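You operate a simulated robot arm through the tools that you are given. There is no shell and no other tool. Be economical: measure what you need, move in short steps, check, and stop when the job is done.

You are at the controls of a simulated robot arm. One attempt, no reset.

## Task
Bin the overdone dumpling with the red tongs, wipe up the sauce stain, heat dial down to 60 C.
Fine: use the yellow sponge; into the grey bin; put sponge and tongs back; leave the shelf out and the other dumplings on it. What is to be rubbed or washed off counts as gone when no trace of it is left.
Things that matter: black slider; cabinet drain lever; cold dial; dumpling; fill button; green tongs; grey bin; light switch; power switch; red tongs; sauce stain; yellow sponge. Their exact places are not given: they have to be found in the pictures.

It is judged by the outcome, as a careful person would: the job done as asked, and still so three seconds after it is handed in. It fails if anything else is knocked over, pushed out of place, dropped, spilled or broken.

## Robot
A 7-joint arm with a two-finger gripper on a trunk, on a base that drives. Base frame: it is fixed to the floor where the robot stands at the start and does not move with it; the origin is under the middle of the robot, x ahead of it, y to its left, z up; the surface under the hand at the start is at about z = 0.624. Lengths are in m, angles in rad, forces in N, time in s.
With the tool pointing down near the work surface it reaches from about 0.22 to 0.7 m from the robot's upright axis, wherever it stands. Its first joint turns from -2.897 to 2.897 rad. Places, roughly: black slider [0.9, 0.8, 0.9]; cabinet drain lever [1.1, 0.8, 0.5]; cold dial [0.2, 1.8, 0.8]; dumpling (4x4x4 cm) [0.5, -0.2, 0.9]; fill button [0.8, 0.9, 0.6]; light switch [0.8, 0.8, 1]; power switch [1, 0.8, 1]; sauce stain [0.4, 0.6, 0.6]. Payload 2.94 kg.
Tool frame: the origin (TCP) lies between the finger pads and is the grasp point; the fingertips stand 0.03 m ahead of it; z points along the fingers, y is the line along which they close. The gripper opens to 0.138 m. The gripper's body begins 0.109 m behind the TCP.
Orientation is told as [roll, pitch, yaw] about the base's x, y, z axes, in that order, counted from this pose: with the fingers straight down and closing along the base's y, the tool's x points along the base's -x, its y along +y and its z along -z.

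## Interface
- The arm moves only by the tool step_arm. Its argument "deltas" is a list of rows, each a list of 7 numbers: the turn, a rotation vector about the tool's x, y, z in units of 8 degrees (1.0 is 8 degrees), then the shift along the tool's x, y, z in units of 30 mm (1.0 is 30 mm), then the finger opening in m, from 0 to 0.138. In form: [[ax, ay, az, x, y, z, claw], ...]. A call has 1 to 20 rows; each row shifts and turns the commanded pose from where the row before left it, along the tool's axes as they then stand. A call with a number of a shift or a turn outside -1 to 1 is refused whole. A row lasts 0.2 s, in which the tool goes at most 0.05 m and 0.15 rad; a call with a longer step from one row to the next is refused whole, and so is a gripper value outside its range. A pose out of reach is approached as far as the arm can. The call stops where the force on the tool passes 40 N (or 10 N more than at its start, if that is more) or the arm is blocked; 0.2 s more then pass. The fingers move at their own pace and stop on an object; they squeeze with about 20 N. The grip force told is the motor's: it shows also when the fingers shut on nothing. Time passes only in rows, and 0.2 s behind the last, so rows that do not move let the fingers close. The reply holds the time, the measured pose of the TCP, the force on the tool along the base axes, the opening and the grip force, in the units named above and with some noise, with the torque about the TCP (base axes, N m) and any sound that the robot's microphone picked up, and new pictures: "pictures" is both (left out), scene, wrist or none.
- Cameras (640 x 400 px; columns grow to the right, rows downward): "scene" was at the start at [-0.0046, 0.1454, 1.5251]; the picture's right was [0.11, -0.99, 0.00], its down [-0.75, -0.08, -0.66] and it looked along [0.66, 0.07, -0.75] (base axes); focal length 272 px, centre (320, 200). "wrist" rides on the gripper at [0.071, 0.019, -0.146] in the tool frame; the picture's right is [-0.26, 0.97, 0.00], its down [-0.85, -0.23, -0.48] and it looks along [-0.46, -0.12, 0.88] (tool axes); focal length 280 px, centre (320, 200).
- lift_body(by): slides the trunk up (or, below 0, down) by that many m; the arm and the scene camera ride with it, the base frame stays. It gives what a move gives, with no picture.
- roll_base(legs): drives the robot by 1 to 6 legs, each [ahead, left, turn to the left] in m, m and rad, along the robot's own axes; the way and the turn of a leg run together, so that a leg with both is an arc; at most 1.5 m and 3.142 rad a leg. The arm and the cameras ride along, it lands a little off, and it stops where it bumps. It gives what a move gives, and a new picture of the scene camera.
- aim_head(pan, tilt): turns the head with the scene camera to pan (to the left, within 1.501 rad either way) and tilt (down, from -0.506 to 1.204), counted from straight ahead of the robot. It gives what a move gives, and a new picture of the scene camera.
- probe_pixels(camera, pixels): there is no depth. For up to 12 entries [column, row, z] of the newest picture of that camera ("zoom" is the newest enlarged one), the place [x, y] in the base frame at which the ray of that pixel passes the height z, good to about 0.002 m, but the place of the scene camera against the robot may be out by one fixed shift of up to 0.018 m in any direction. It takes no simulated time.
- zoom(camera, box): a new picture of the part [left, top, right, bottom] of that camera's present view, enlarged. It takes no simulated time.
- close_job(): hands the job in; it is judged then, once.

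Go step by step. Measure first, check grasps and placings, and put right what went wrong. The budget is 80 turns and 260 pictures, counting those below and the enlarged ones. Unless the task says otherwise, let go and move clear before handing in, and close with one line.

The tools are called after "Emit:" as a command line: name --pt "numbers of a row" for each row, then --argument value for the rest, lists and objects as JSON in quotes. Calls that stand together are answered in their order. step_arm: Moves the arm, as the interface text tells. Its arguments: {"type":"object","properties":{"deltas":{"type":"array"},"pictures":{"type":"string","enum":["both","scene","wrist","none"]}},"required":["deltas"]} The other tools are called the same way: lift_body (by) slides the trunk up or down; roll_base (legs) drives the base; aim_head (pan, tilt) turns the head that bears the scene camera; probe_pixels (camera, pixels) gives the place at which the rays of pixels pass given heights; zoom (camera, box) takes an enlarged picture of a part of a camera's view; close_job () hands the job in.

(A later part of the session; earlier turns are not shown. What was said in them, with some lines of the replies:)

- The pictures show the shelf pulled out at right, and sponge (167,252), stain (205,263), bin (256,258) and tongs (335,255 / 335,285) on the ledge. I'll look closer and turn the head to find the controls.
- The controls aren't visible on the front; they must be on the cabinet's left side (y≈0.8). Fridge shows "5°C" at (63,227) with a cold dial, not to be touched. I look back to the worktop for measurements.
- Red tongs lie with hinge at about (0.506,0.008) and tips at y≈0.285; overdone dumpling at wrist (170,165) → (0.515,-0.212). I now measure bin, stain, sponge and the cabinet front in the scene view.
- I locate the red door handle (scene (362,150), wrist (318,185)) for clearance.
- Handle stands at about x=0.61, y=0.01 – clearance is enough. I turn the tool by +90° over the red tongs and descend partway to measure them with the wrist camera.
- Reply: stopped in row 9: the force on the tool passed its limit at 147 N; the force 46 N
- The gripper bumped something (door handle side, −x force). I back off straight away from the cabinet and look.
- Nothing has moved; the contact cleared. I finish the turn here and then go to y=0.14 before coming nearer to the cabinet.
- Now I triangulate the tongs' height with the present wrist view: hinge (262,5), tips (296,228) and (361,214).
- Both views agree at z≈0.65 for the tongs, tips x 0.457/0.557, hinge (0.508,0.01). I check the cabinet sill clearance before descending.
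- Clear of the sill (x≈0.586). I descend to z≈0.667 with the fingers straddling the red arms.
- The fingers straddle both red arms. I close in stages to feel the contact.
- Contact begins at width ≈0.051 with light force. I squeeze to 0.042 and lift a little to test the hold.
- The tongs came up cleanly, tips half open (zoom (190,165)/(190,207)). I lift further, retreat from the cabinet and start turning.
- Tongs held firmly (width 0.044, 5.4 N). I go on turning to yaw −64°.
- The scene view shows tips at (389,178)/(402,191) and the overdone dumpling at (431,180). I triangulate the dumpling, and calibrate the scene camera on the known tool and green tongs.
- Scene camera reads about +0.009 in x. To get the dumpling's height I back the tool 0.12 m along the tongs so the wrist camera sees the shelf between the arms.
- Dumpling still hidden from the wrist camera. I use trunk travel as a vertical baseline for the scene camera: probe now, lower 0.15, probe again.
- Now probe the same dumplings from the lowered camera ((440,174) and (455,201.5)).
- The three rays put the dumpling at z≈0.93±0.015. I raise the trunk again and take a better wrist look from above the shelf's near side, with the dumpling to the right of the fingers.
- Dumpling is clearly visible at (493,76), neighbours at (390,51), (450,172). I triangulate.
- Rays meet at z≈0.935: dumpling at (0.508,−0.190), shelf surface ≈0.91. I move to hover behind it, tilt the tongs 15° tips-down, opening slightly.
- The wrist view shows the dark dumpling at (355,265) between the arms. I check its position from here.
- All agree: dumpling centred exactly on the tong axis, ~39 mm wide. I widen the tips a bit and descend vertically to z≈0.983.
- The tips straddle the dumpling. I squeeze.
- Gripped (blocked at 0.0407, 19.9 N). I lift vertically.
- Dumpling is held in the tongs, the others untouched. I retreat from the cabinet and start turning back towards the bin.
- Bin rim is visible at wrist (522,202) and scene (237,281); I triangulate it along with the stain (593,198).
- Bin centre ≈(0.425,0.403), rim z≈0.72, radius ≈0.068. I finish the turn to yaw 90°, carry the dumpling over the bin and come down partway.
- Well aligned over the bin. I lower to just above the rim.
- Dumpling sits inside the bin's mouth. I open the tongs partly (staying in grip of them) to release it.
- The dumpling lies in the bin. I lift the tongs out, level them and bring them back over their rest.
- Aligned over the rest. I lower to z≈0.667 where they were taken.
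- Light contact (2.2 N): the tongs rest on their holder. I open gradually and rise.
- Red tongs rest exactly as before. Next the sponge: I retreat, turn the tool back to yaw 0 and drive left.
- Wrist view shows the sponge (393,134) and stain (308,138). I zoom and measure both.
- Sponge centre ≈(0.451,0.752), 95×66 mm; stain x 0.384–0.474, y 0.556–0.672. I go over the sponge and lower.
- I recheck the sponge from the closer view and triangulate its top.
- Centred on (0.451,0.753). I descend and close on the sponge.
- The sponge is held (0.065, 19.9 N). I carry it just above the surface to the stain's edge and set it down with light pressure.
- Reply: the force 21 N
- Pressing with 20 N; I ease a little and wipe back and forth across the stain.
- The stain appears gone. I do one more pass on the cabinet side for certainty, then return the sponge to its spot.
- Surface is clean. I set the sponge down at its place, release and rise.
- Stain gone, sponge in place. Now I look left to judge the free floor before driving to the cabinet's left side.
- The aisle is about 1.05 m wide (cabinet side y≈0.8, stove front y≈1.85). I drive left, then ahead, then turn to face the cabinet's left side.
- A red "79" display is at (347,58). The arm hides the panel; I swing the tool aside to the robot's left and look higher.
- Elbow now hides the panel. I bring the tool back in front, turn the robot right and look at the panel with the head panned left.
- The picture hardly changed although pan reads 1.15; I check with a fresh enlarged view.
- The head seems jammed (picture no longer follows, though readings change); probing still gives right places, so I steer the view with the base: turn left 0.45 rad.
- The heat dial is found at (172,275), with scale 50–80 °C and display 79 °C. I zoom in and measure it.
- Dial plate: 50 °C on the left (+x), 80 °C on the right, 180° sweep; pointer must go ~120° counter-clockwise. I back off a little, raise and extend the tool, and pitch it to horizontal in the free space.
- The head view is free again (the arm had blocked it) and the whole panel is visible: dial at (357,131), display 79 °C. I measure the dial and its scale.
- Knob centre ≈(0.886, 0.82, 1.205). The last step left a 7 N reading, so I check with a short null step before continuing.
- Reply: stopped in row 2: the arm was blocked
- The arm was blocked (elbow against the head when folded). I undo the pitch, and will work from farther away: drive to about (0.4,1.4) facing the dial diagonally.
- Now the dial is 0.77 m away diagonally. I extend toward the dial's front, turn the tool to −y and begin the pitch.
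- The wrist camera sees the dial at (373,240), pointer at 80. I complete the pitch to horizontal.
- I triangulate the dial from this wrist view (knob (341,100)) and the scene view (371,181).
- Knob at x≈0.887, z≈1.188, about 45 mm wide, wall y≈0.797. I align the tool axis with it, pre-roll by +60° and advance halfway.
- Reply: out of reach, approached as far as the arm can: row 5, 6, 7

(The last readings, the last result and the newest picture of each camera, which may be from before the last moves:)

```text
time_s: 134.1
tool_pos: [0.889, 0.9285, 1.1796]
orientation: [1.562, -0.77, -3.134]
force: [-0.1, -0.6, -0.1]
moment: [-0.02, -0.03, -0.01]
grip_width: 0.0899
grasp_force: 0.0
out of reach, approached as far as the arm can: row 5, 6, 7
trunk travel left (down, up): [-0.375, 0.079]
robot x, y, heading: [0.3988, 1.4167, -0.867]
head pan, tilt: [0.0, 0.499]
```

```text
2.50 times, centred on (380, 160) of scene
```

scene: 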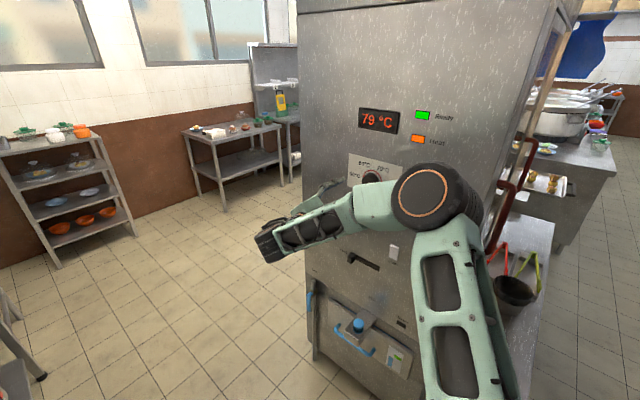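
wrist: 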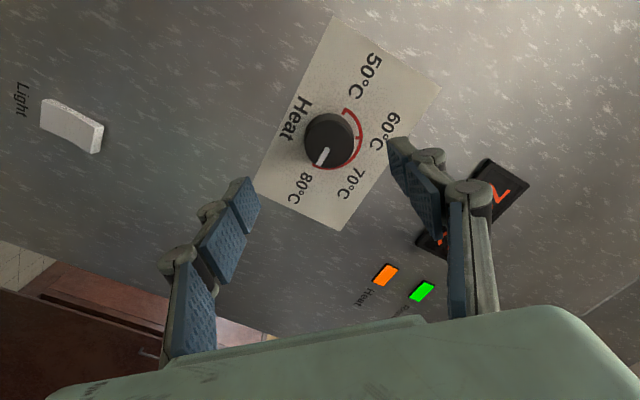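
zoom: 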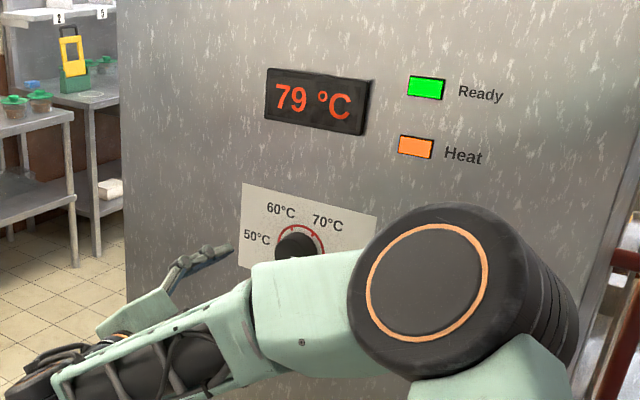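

Arm reconfigured (elbow down) with roll ≈+46°, TCP (0.889,0.929,1.180). I re-measure the knob (331,141) from here.

Emit:
probe_pixels --camera "wrist" --pixels '[[331, 141, 1.17], [331, 141, 1.18], [331, 141, 1.185], [331, 141, 1.19], [331, 141, 1.195], [331, 141, 1.2], [331, 141, 1.21]]'

Emit:
zoom --camera "wrist" --box '[230, 60, 450, 260]'

```text
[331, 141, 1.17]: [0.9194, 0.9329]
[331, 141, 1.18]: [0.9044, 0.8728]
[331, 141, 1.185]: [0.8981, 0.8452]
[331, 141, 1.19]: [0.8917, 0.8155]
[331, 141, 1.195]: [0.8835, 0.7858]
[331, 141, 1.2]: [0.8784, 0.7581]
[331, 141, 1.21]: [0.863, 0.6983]
```

```text
2.00 times, centred on (340, 160) of wrist
```

zoom: 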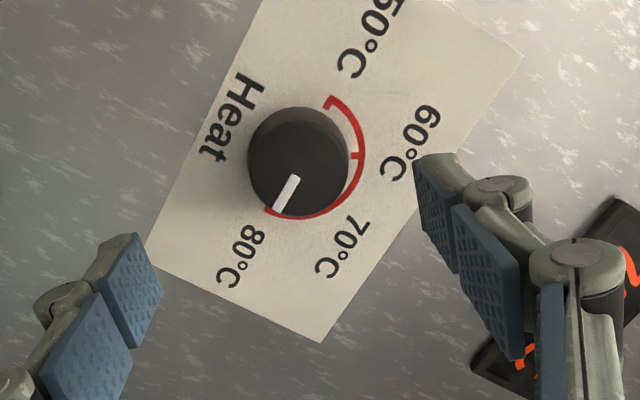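

Knob axis ≈(0.889, z 1.189). I correct by 9 mm upward and advance to y≈0.85.

Emit:
step_arm --pt "0 0 0 -0.21 0.215 0 0.09" --pt "0 0 0 0 0 0.9 0.09" --pt "0 0 0 0 0 0.9 0.09" --pt "0 0 0 0 0 0.7 0.09" --pt "0 0 0 0 0 0 0.09"

Emit:
zoom --camera "wrist" --box '[180, 60, 480, 310]'

Emit:
zoom --camera "scene" --box '[300, 90, 460, 220]'

```text
time_s: 135.2
tool_pos: [0.889, 0.8534, 1.1893]
orientation: [1.563, -0.77, -3.136]
force: [-1.4, -0.6, 0.7]
moment: [0.03, 0.03, 0.0]
grip_width: 0.0899
grasp_force: 0.1
trunk travel left (down, up): [-0.375, 0.079]
robot x, y, heading: [0.3995, 1.4183, -0.869]
head pan, tilt: [0.0, 0.499]
```

scene: 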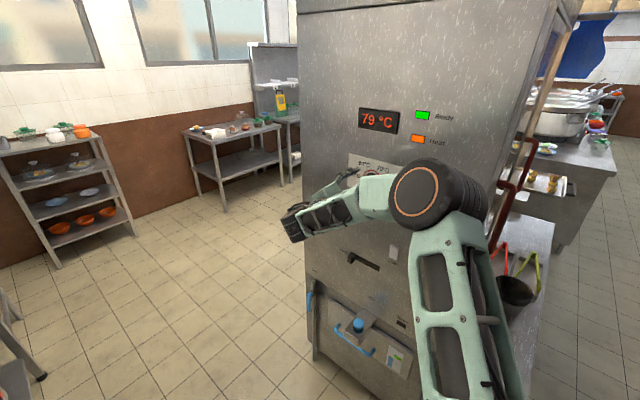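
wrist: 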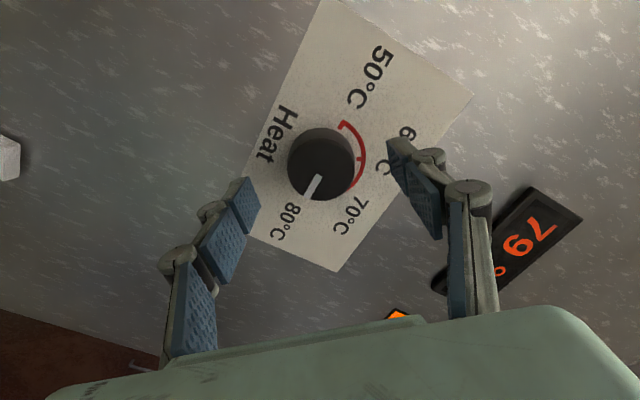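

```text
1.60 times, centred on (330, 185) of wrist
```

zoom: 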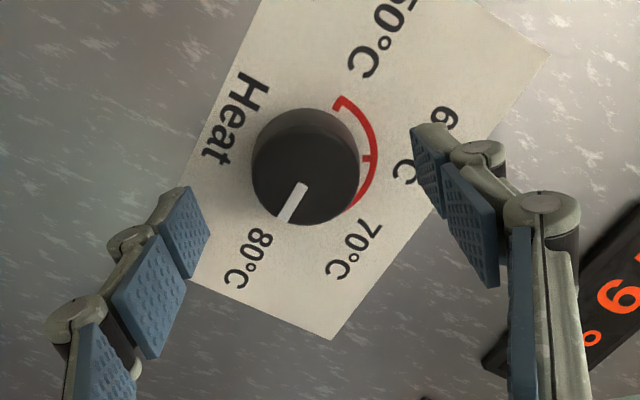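

```text
3.08 times, centred on (380, 155) of scene
```

zoom: 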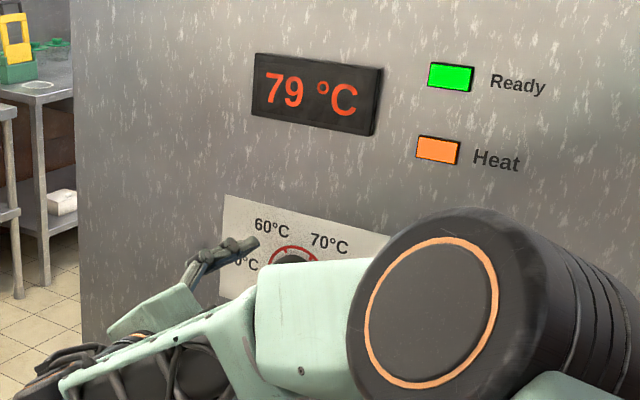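

Perfectly centred (knob face at (320,172) lies on the tool axis); knob face y≈0.824, wall ≈0.79. I advance 24 mm and close on the knob.

Emit:
step_arm --pt "0 0 0 0 0 0.4 0.08" --pt "0 0 0 0 0 0.38 0.075" --pt "0 0 0 0 0 0 0.06" --pt "0 0 0 0 0 0 0.05" --pt "0 0 0 0 0 0 0.04" --pt "0 0 0 0 0 0 0.03" --pt "0 0 0 0 0 0 0.03" --pictures "wrist"

```text
time_s: 136.8
tool_pos: [0.8893, 0.831, 1.1883]
orientation: [1.563, -0.768, -3.137]
force: [3.5, -1.9, 4.7]
moment: [0.17, 0.01, 0.4]
grip_width: 0.0476
grasp_force: 44.5
trunk travel left (down, up): [-0.375, 0.079]
robot x, y, heading: [0.3983, 1.4146, -0.873]
head pan, tilt: [0.0, 0.499]
```

wrist: 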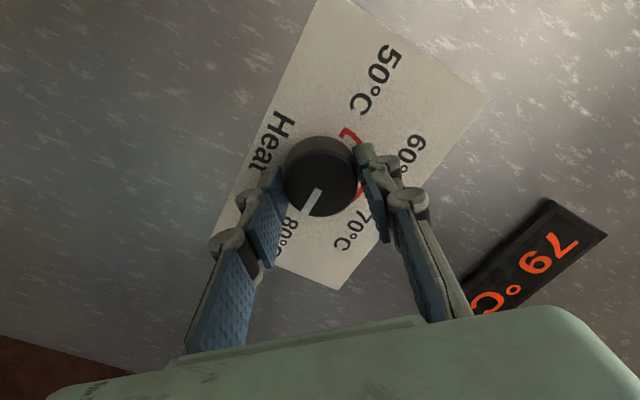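

Knob gripped (0.048). I turn counter-clockwise 56° first and read the display.

Emit:
step_arm --pt "0 0 -1 0 0 0 0.03" --pt "0 0 -1 0 0 0 0.03" --pt "0 0 -1 0 0 0 0.03" --pt "0 0 -1 0 0 0 0.03" --pt "0 0 -1 0 0 0 0.03" --pt "0 0 -1 0 0 0 0.03" --pt "0 0 -1 0 0 0 0.03" --pt "0 0 0 0 0 0 0.03"

```text
time_s: 138.7
tool_pos: [0.8872, 0.8317, 1.1881]
orientation: [-1.536, -1.391, -0.032]
force: [-1.8, 4.4, -0.6]
moment: [-0.57, 0.04, -0.34]
grip_width: 0.0476
grasp_force: 45.0
trunk travel left (down, up): [-0.375, 0.079]
robot x, y, heading: [0.4001, 1.42, -0.866]
head pan, tilt: [0.0, 0.499]
```

scene: 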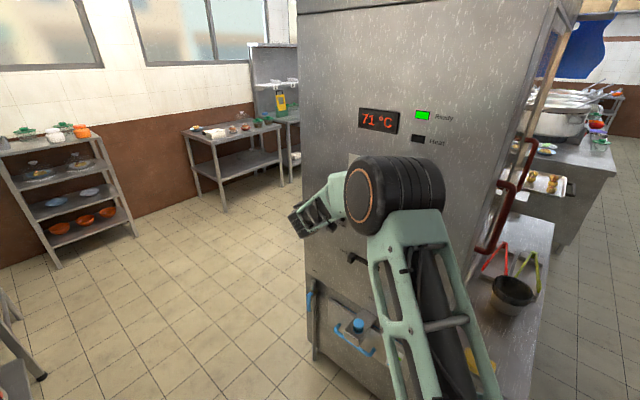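
wrist: 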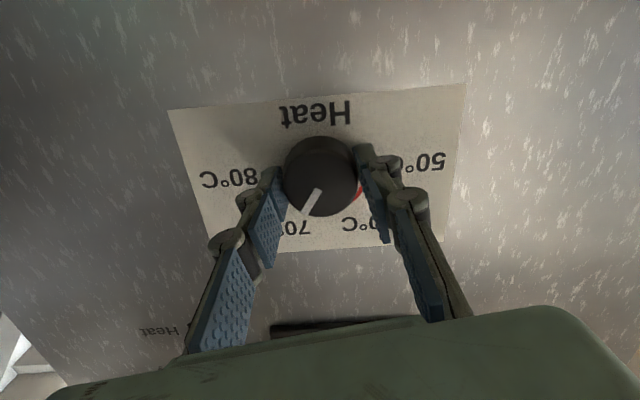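

Display now 71 °C. I continue 56° more.

Emit:
step_arm --pt "0 0 -1 0 0 0 0.03" --pt "0 0 -1 0 0 0 0.03" --pt "0 0 -1 0 0 0 0.03" --pt "0 0 -1 0 0 0 0.03" --pt "0 0 -1 0 0 0 0.03" --pt "0 0 -1 0 0 0 0.03" --pt "0 0 -1 0 0 0 0.03" --pt "0 0 0 0 0 0 0.03"

Emit:
zoom --camera "scene" --box '[320, 80, 480, 200]'

Emit:
zoom --camera "wrist" --box '[200, 60, 480, 280]'

```text
time_s: 140.4
tool_pos: [0.8857, 0.8305, 1.1898]
orientation: [-1.566, -0.414, -0.004]
force: [-7.6, 3.8, -1.3]
moment: [0.06, 0.03, -1.24]
grip_width: 0.0478
grasp_force: 45.4
trunk travel left (down, up): [-0.375, 0.079]
robot x, y, heading: [0.3969, 1.4135, -0.874]
head pan, tilt: [0.0, 0.499]
```

scene: 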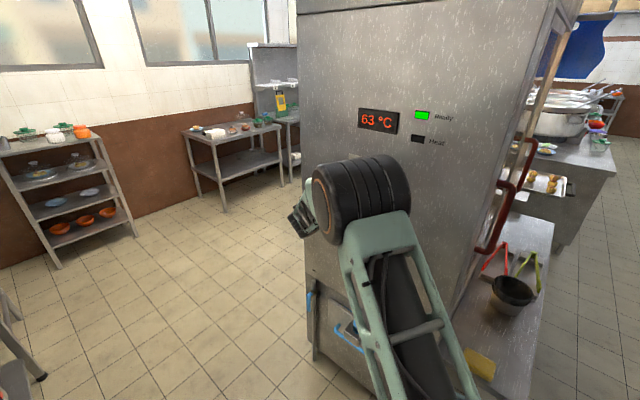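
wrist: 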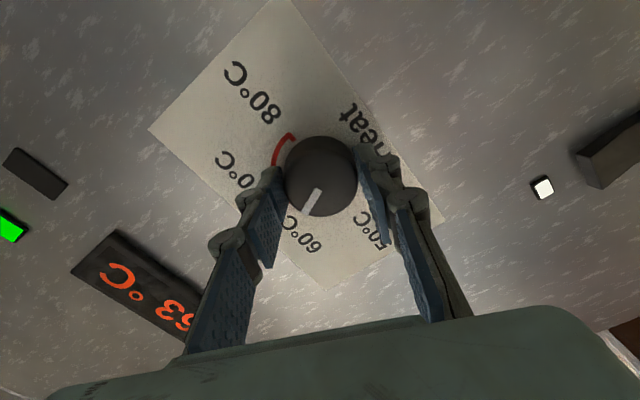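

```text
3.33 times, centred on (400, 140) of scene
```

zoom: 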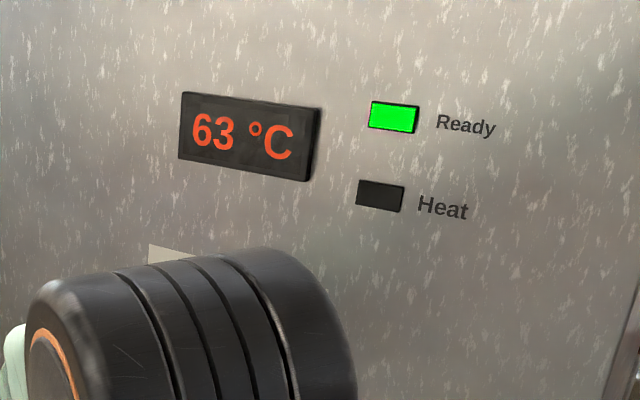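

```text
1.82 times, centred on (340, 170) of wrist
```

zoom: 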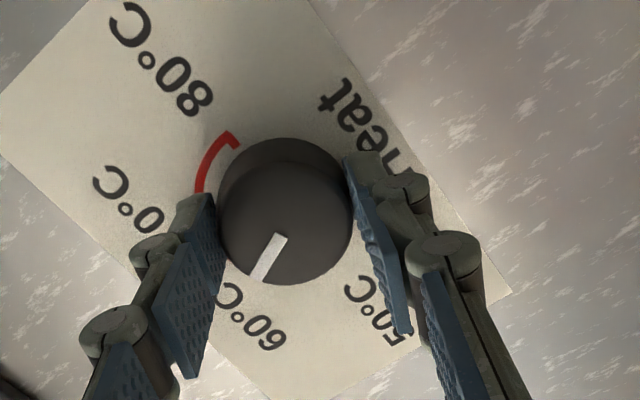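

Display 63 °C (≈7° per °C). I turn ~14° further and wait to see it settle.

Emit:
step_arm --pt "0 0 -0.9 0 0 0 0.03" --pt "0 0 -0.9 0 0 0 0.03" --pt "0 0 0 0 0 0 0.03" --pt "0 0 0 0 0 0 0.03" --pt "0 0 0 0 0 0 0.03"

Emit:
zoom --camera "wrist" --box '[200, 60, 480, 280]'

Emit:
zoom --camera "scene" --box '[320, 80, 480, 200]'

```text
time_s: 141.7
tool_pos: [0.8855, 0.8308, 1.1899]
orientation: [-1.567, -0.167, -0.003]
force: [-8.0, 2.5, -0.2]
moment: [-0.13, -0.04, -0.64]
grip_width: 0.0475
grasp_force: 44.9
trunk travel left (down, up): [-0.375, 0.079]
robot x, y, heading: [0.3947, 1.4152, -0.869]
head pan, tilt: [0.0, 0.499]
```

scene: 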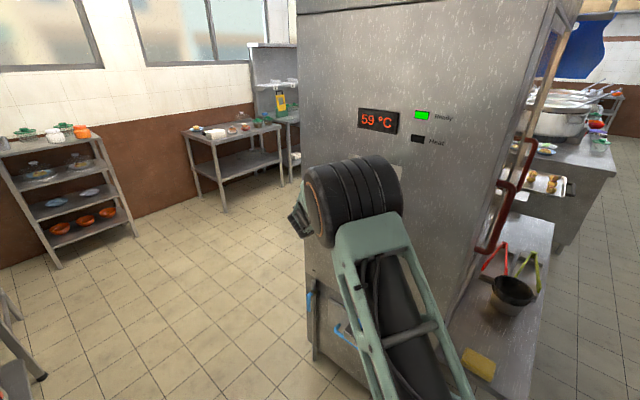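
wrist: 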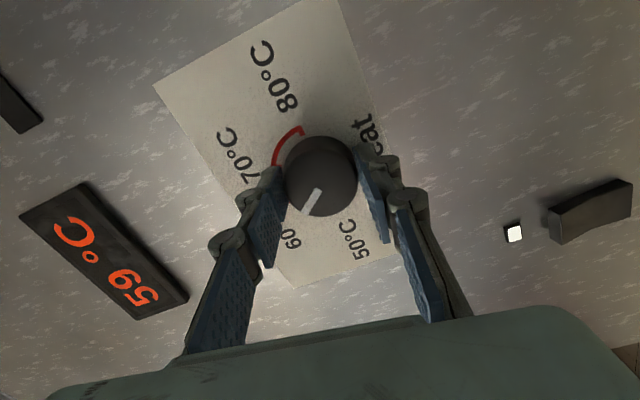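

```text
1.82 times, centred on (340, 170) of wrist
```

zoom: 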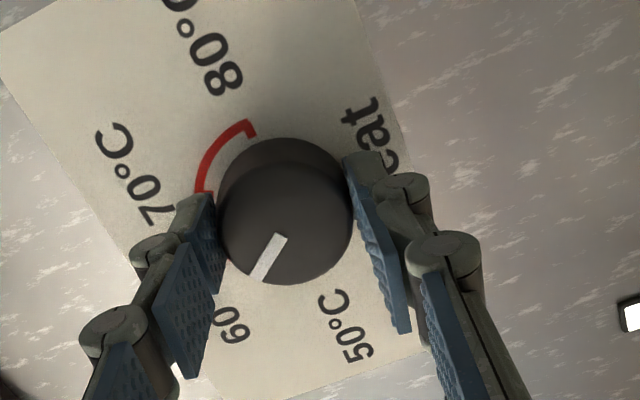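

```text
3.33 times, centred on (400, 140) of scene
```

zoom: 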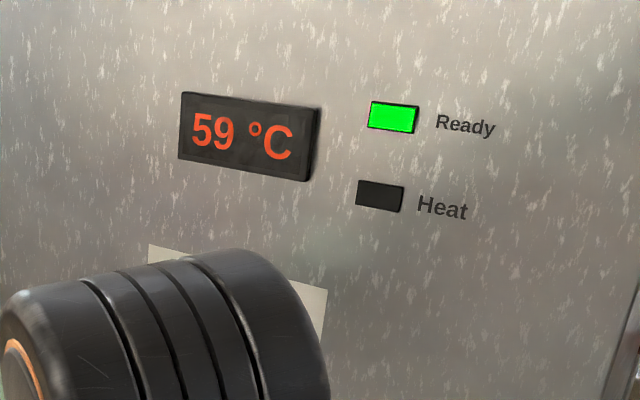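

It reads 59 °C – slightly too far. I turn back about 6°.

Emit:
step_arm --pt "0 0 0.75 0 0 0 0.03" --pt "0 0 0 0 0 0 0.03" --pt "0 0 0 0 0 0 0.03" --pt "0 0 0 0 0 0 0.03" --pictures "scene"

Emit:
zoom --camera "scene" --box '[320, 80, 480, 200]'

```text
time_s: 142.7
tool_pos: [0.8859, 0.831, 1.1906]
orientation: [-1.565, -0.272, -0.001]
force: [-7.7, 2.5, 0.1]
moment: [-0.13, 0.0, 0.01]
grip_width: 0.0476
grasp_force: 44.9
trunk travel left (down, up): [-0.375, 0.079]
robot x, y, heading: [0.4, 1.4199, -0.864]
head pan, tilt: [0.0, 0.499]
```

scene: 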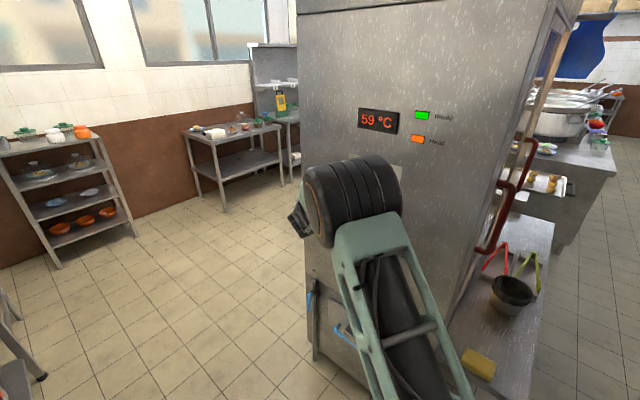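

```text
3.33 times, centred on (400, 140) of scene
```

zoom: 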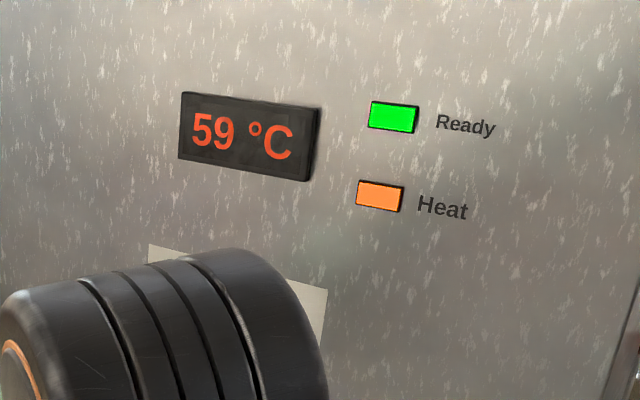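

The Heat lamp came on: the display follows with lag. Total turn ≈120°. I wait a few seconds and then check the pointer against the scale.

Emit:
step_arm --pt "0 0 0 0 0 0 0.03" --pt "0 0 0 0 0 0 0.03" --pt "0 0 0 0 0 0 0.03" --pt "0 0 0 0 0 0 0.03" --pt "0 0 0 0 0 0 0.03" --pt "0 0 0 0 0 0 0.03" --pt "0 0 0 0 0 0 0.03" --pt "0 0 0 0 0 0 0.03" --pt "0 0 0 0 0 0 0.03" --pt "0 0 0 0 0 0 0.03" --pt "0 0 0 0 0 0 0.04" --pt "0 0 0 0 0 0 0.05" --pt "0 0 0 0 0 0 0.07" --pt "0 0 0 0 0 0 0.09" --pt "0 0 0 0 0 -1 0.09" --pt "0 0 0 0 0 -1 0.09" --pt "0 0 0 0 0 -1 0.09" --pt "0 0 0 0 0 -1 0.09" --pt "0 0 0 0 0 0 0.09"

Emit:
zoom --camera "wrist" --box '[220, 40, 460, 220]'

Emit:
zoom --camera "scene" --box '[320, 80, 480, 200]'

```text
time_s: 146.7
tool_pos: [0.8877, 0.9498, 1.1913]
orientation: [-1.564, -0.27, -0.002]
force: [-0.6, -0.4, -0.1]
moment: [-0.03, -0.01, 0.04]
grip_width: 0.09
grasp_force: 0.0
trunk travel left (down, up): [-0.375, 0.079]
robot x, y, heading: [0.4011, 1.4161, -0.868]
head pan, tilt: [0.0, 0.499]
```

scene: 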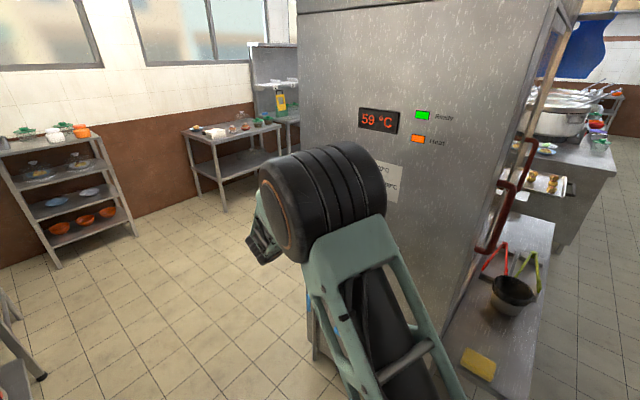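
wrist: 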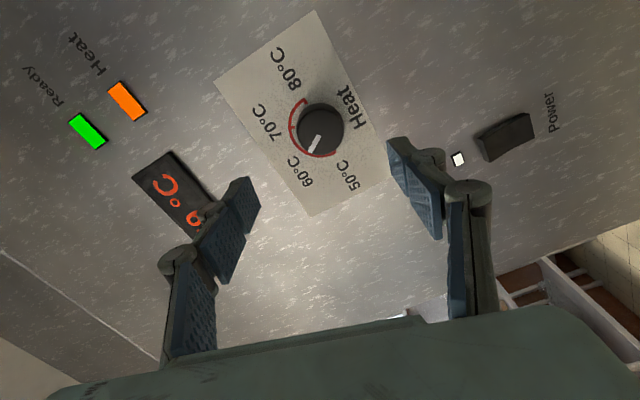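

```text
2.22 times, centred on (340, 130) of wrist
```

zoom: 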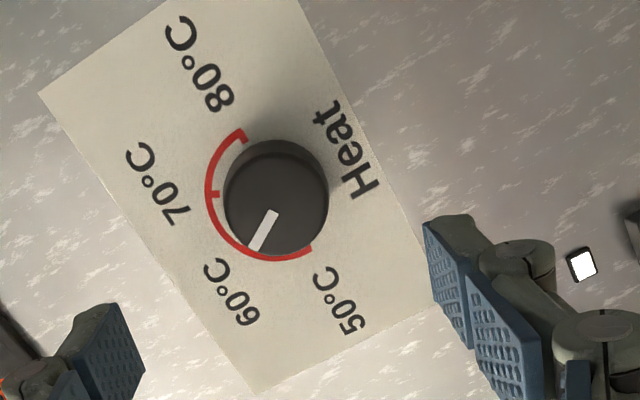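

```text
3.33 times, centred on (400, 140) of scene
```

zoom: 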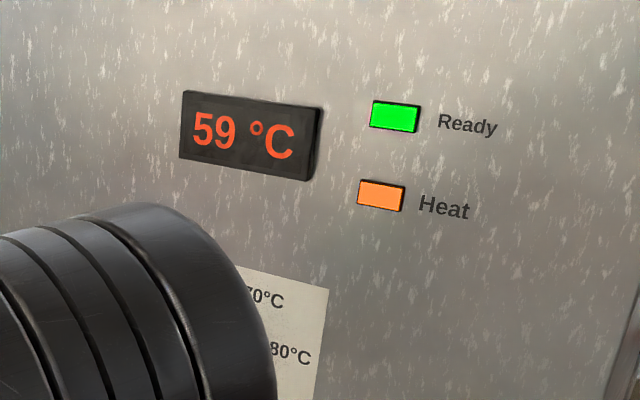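

Pointer sits near 60 °C; the reading lags (as it read 79 at 80). For a precise check I retreat, roll back to level and view the dial frontally.

Emit:
step_arm --pt "0 0 0 0 0 -1 0.09" --pt "0 0 0 0 0 -1 0.09" --pt "0 0 1 0 0 0 0.09" --pt "0 0 1 0 0 0 0.09" --pt "0 0 1 0 0 0 0.09" --pt "0 0 1 0 0 0 0.09" --pt "0 0 1 0 0 0 0.09" --pt "0 0 1 0 0 0 0.09" --pt "0 0 1 0 0 0 0.09" --pt "0 0 1 0 0 0 0.09" --pt "0 0 1 0 0 0 0.09" --pt "0 0 0.3 0 0 0 0.09" --pt "0 0 0 0 0 0 0.09"

Emit:
zoom --camera "wrist" --box '[260, 30, 420, 150]'

Emit:
zoom --camera "scene" --box '[330, 90, 450, 220]'

```text
time_s: 149.4
tool_pos: [0.8882, 1.0101, 1.1909]
orientation: [-0.216, -1.566, -1.352]
force: [0.4, -0.5, 0.6]
moment: [-0.01, 0.0, 0.03]
grip_width: 0.0901
grasp_force: 0.0
trunk travel left (down, up): [-0.375, 0.079]
robot x, y, heading: [0.3956, 1.4131, -0.87]
head pan, tilt: [0.0, 0.499]
```

scene: 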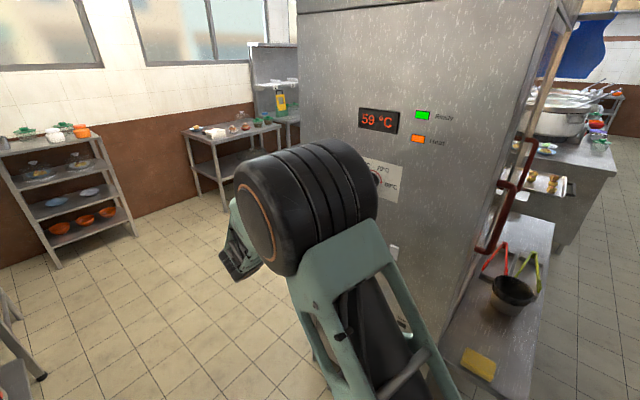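
wrist: 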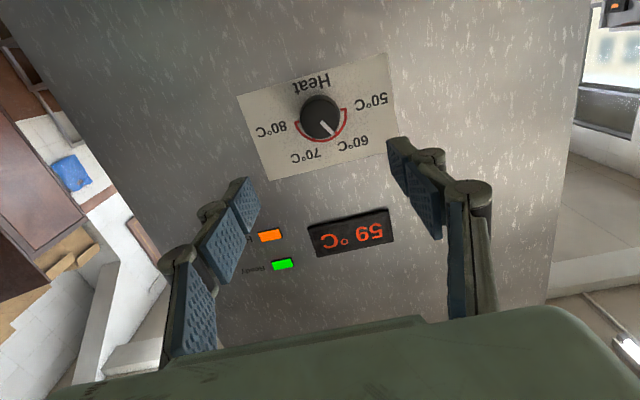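

```text
3.33 times, centred on (340, 90) of wrist
```

zoom: 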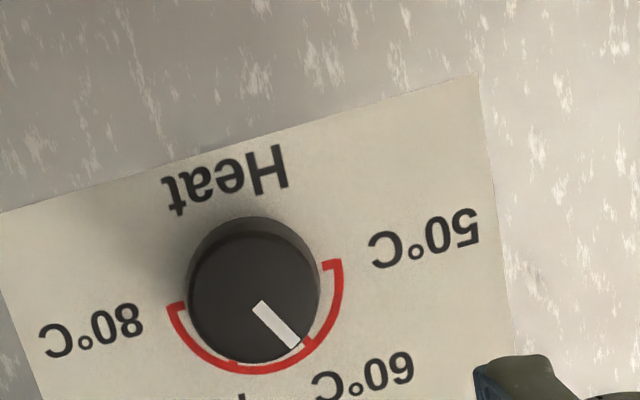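

```text
3.08 times, centred on (390, 155) of scene
```

zoom: 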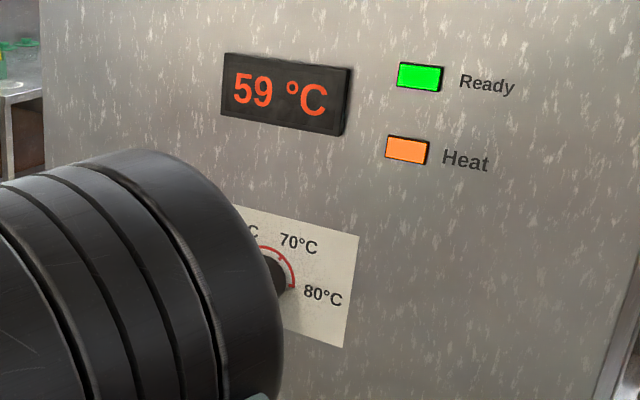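

The pointer (zoom (258,305)→(295,346)) aims at the 60 °C mark and stays there; the tool is released and clear. Earlier pictures confirm the dumpling in the bin, stain gone, sponge and tongs back. I hand in.

Emit:
close_job

```text
The job is handed in.
```

The job is done and handed in. The overdone dumpling is in the grey bin, the sauce stain is wiped away, and the red tongs and yellow sponge are back in their places. The heat dial points at 60 °C; the display read 59 °C with the heat lamp on, and at the start it read 79 °C with the dial at 80. Early on the gripper bumped the cabinet door handle with up to 147 N; I backed off, and the pictures showed nothing out of place.
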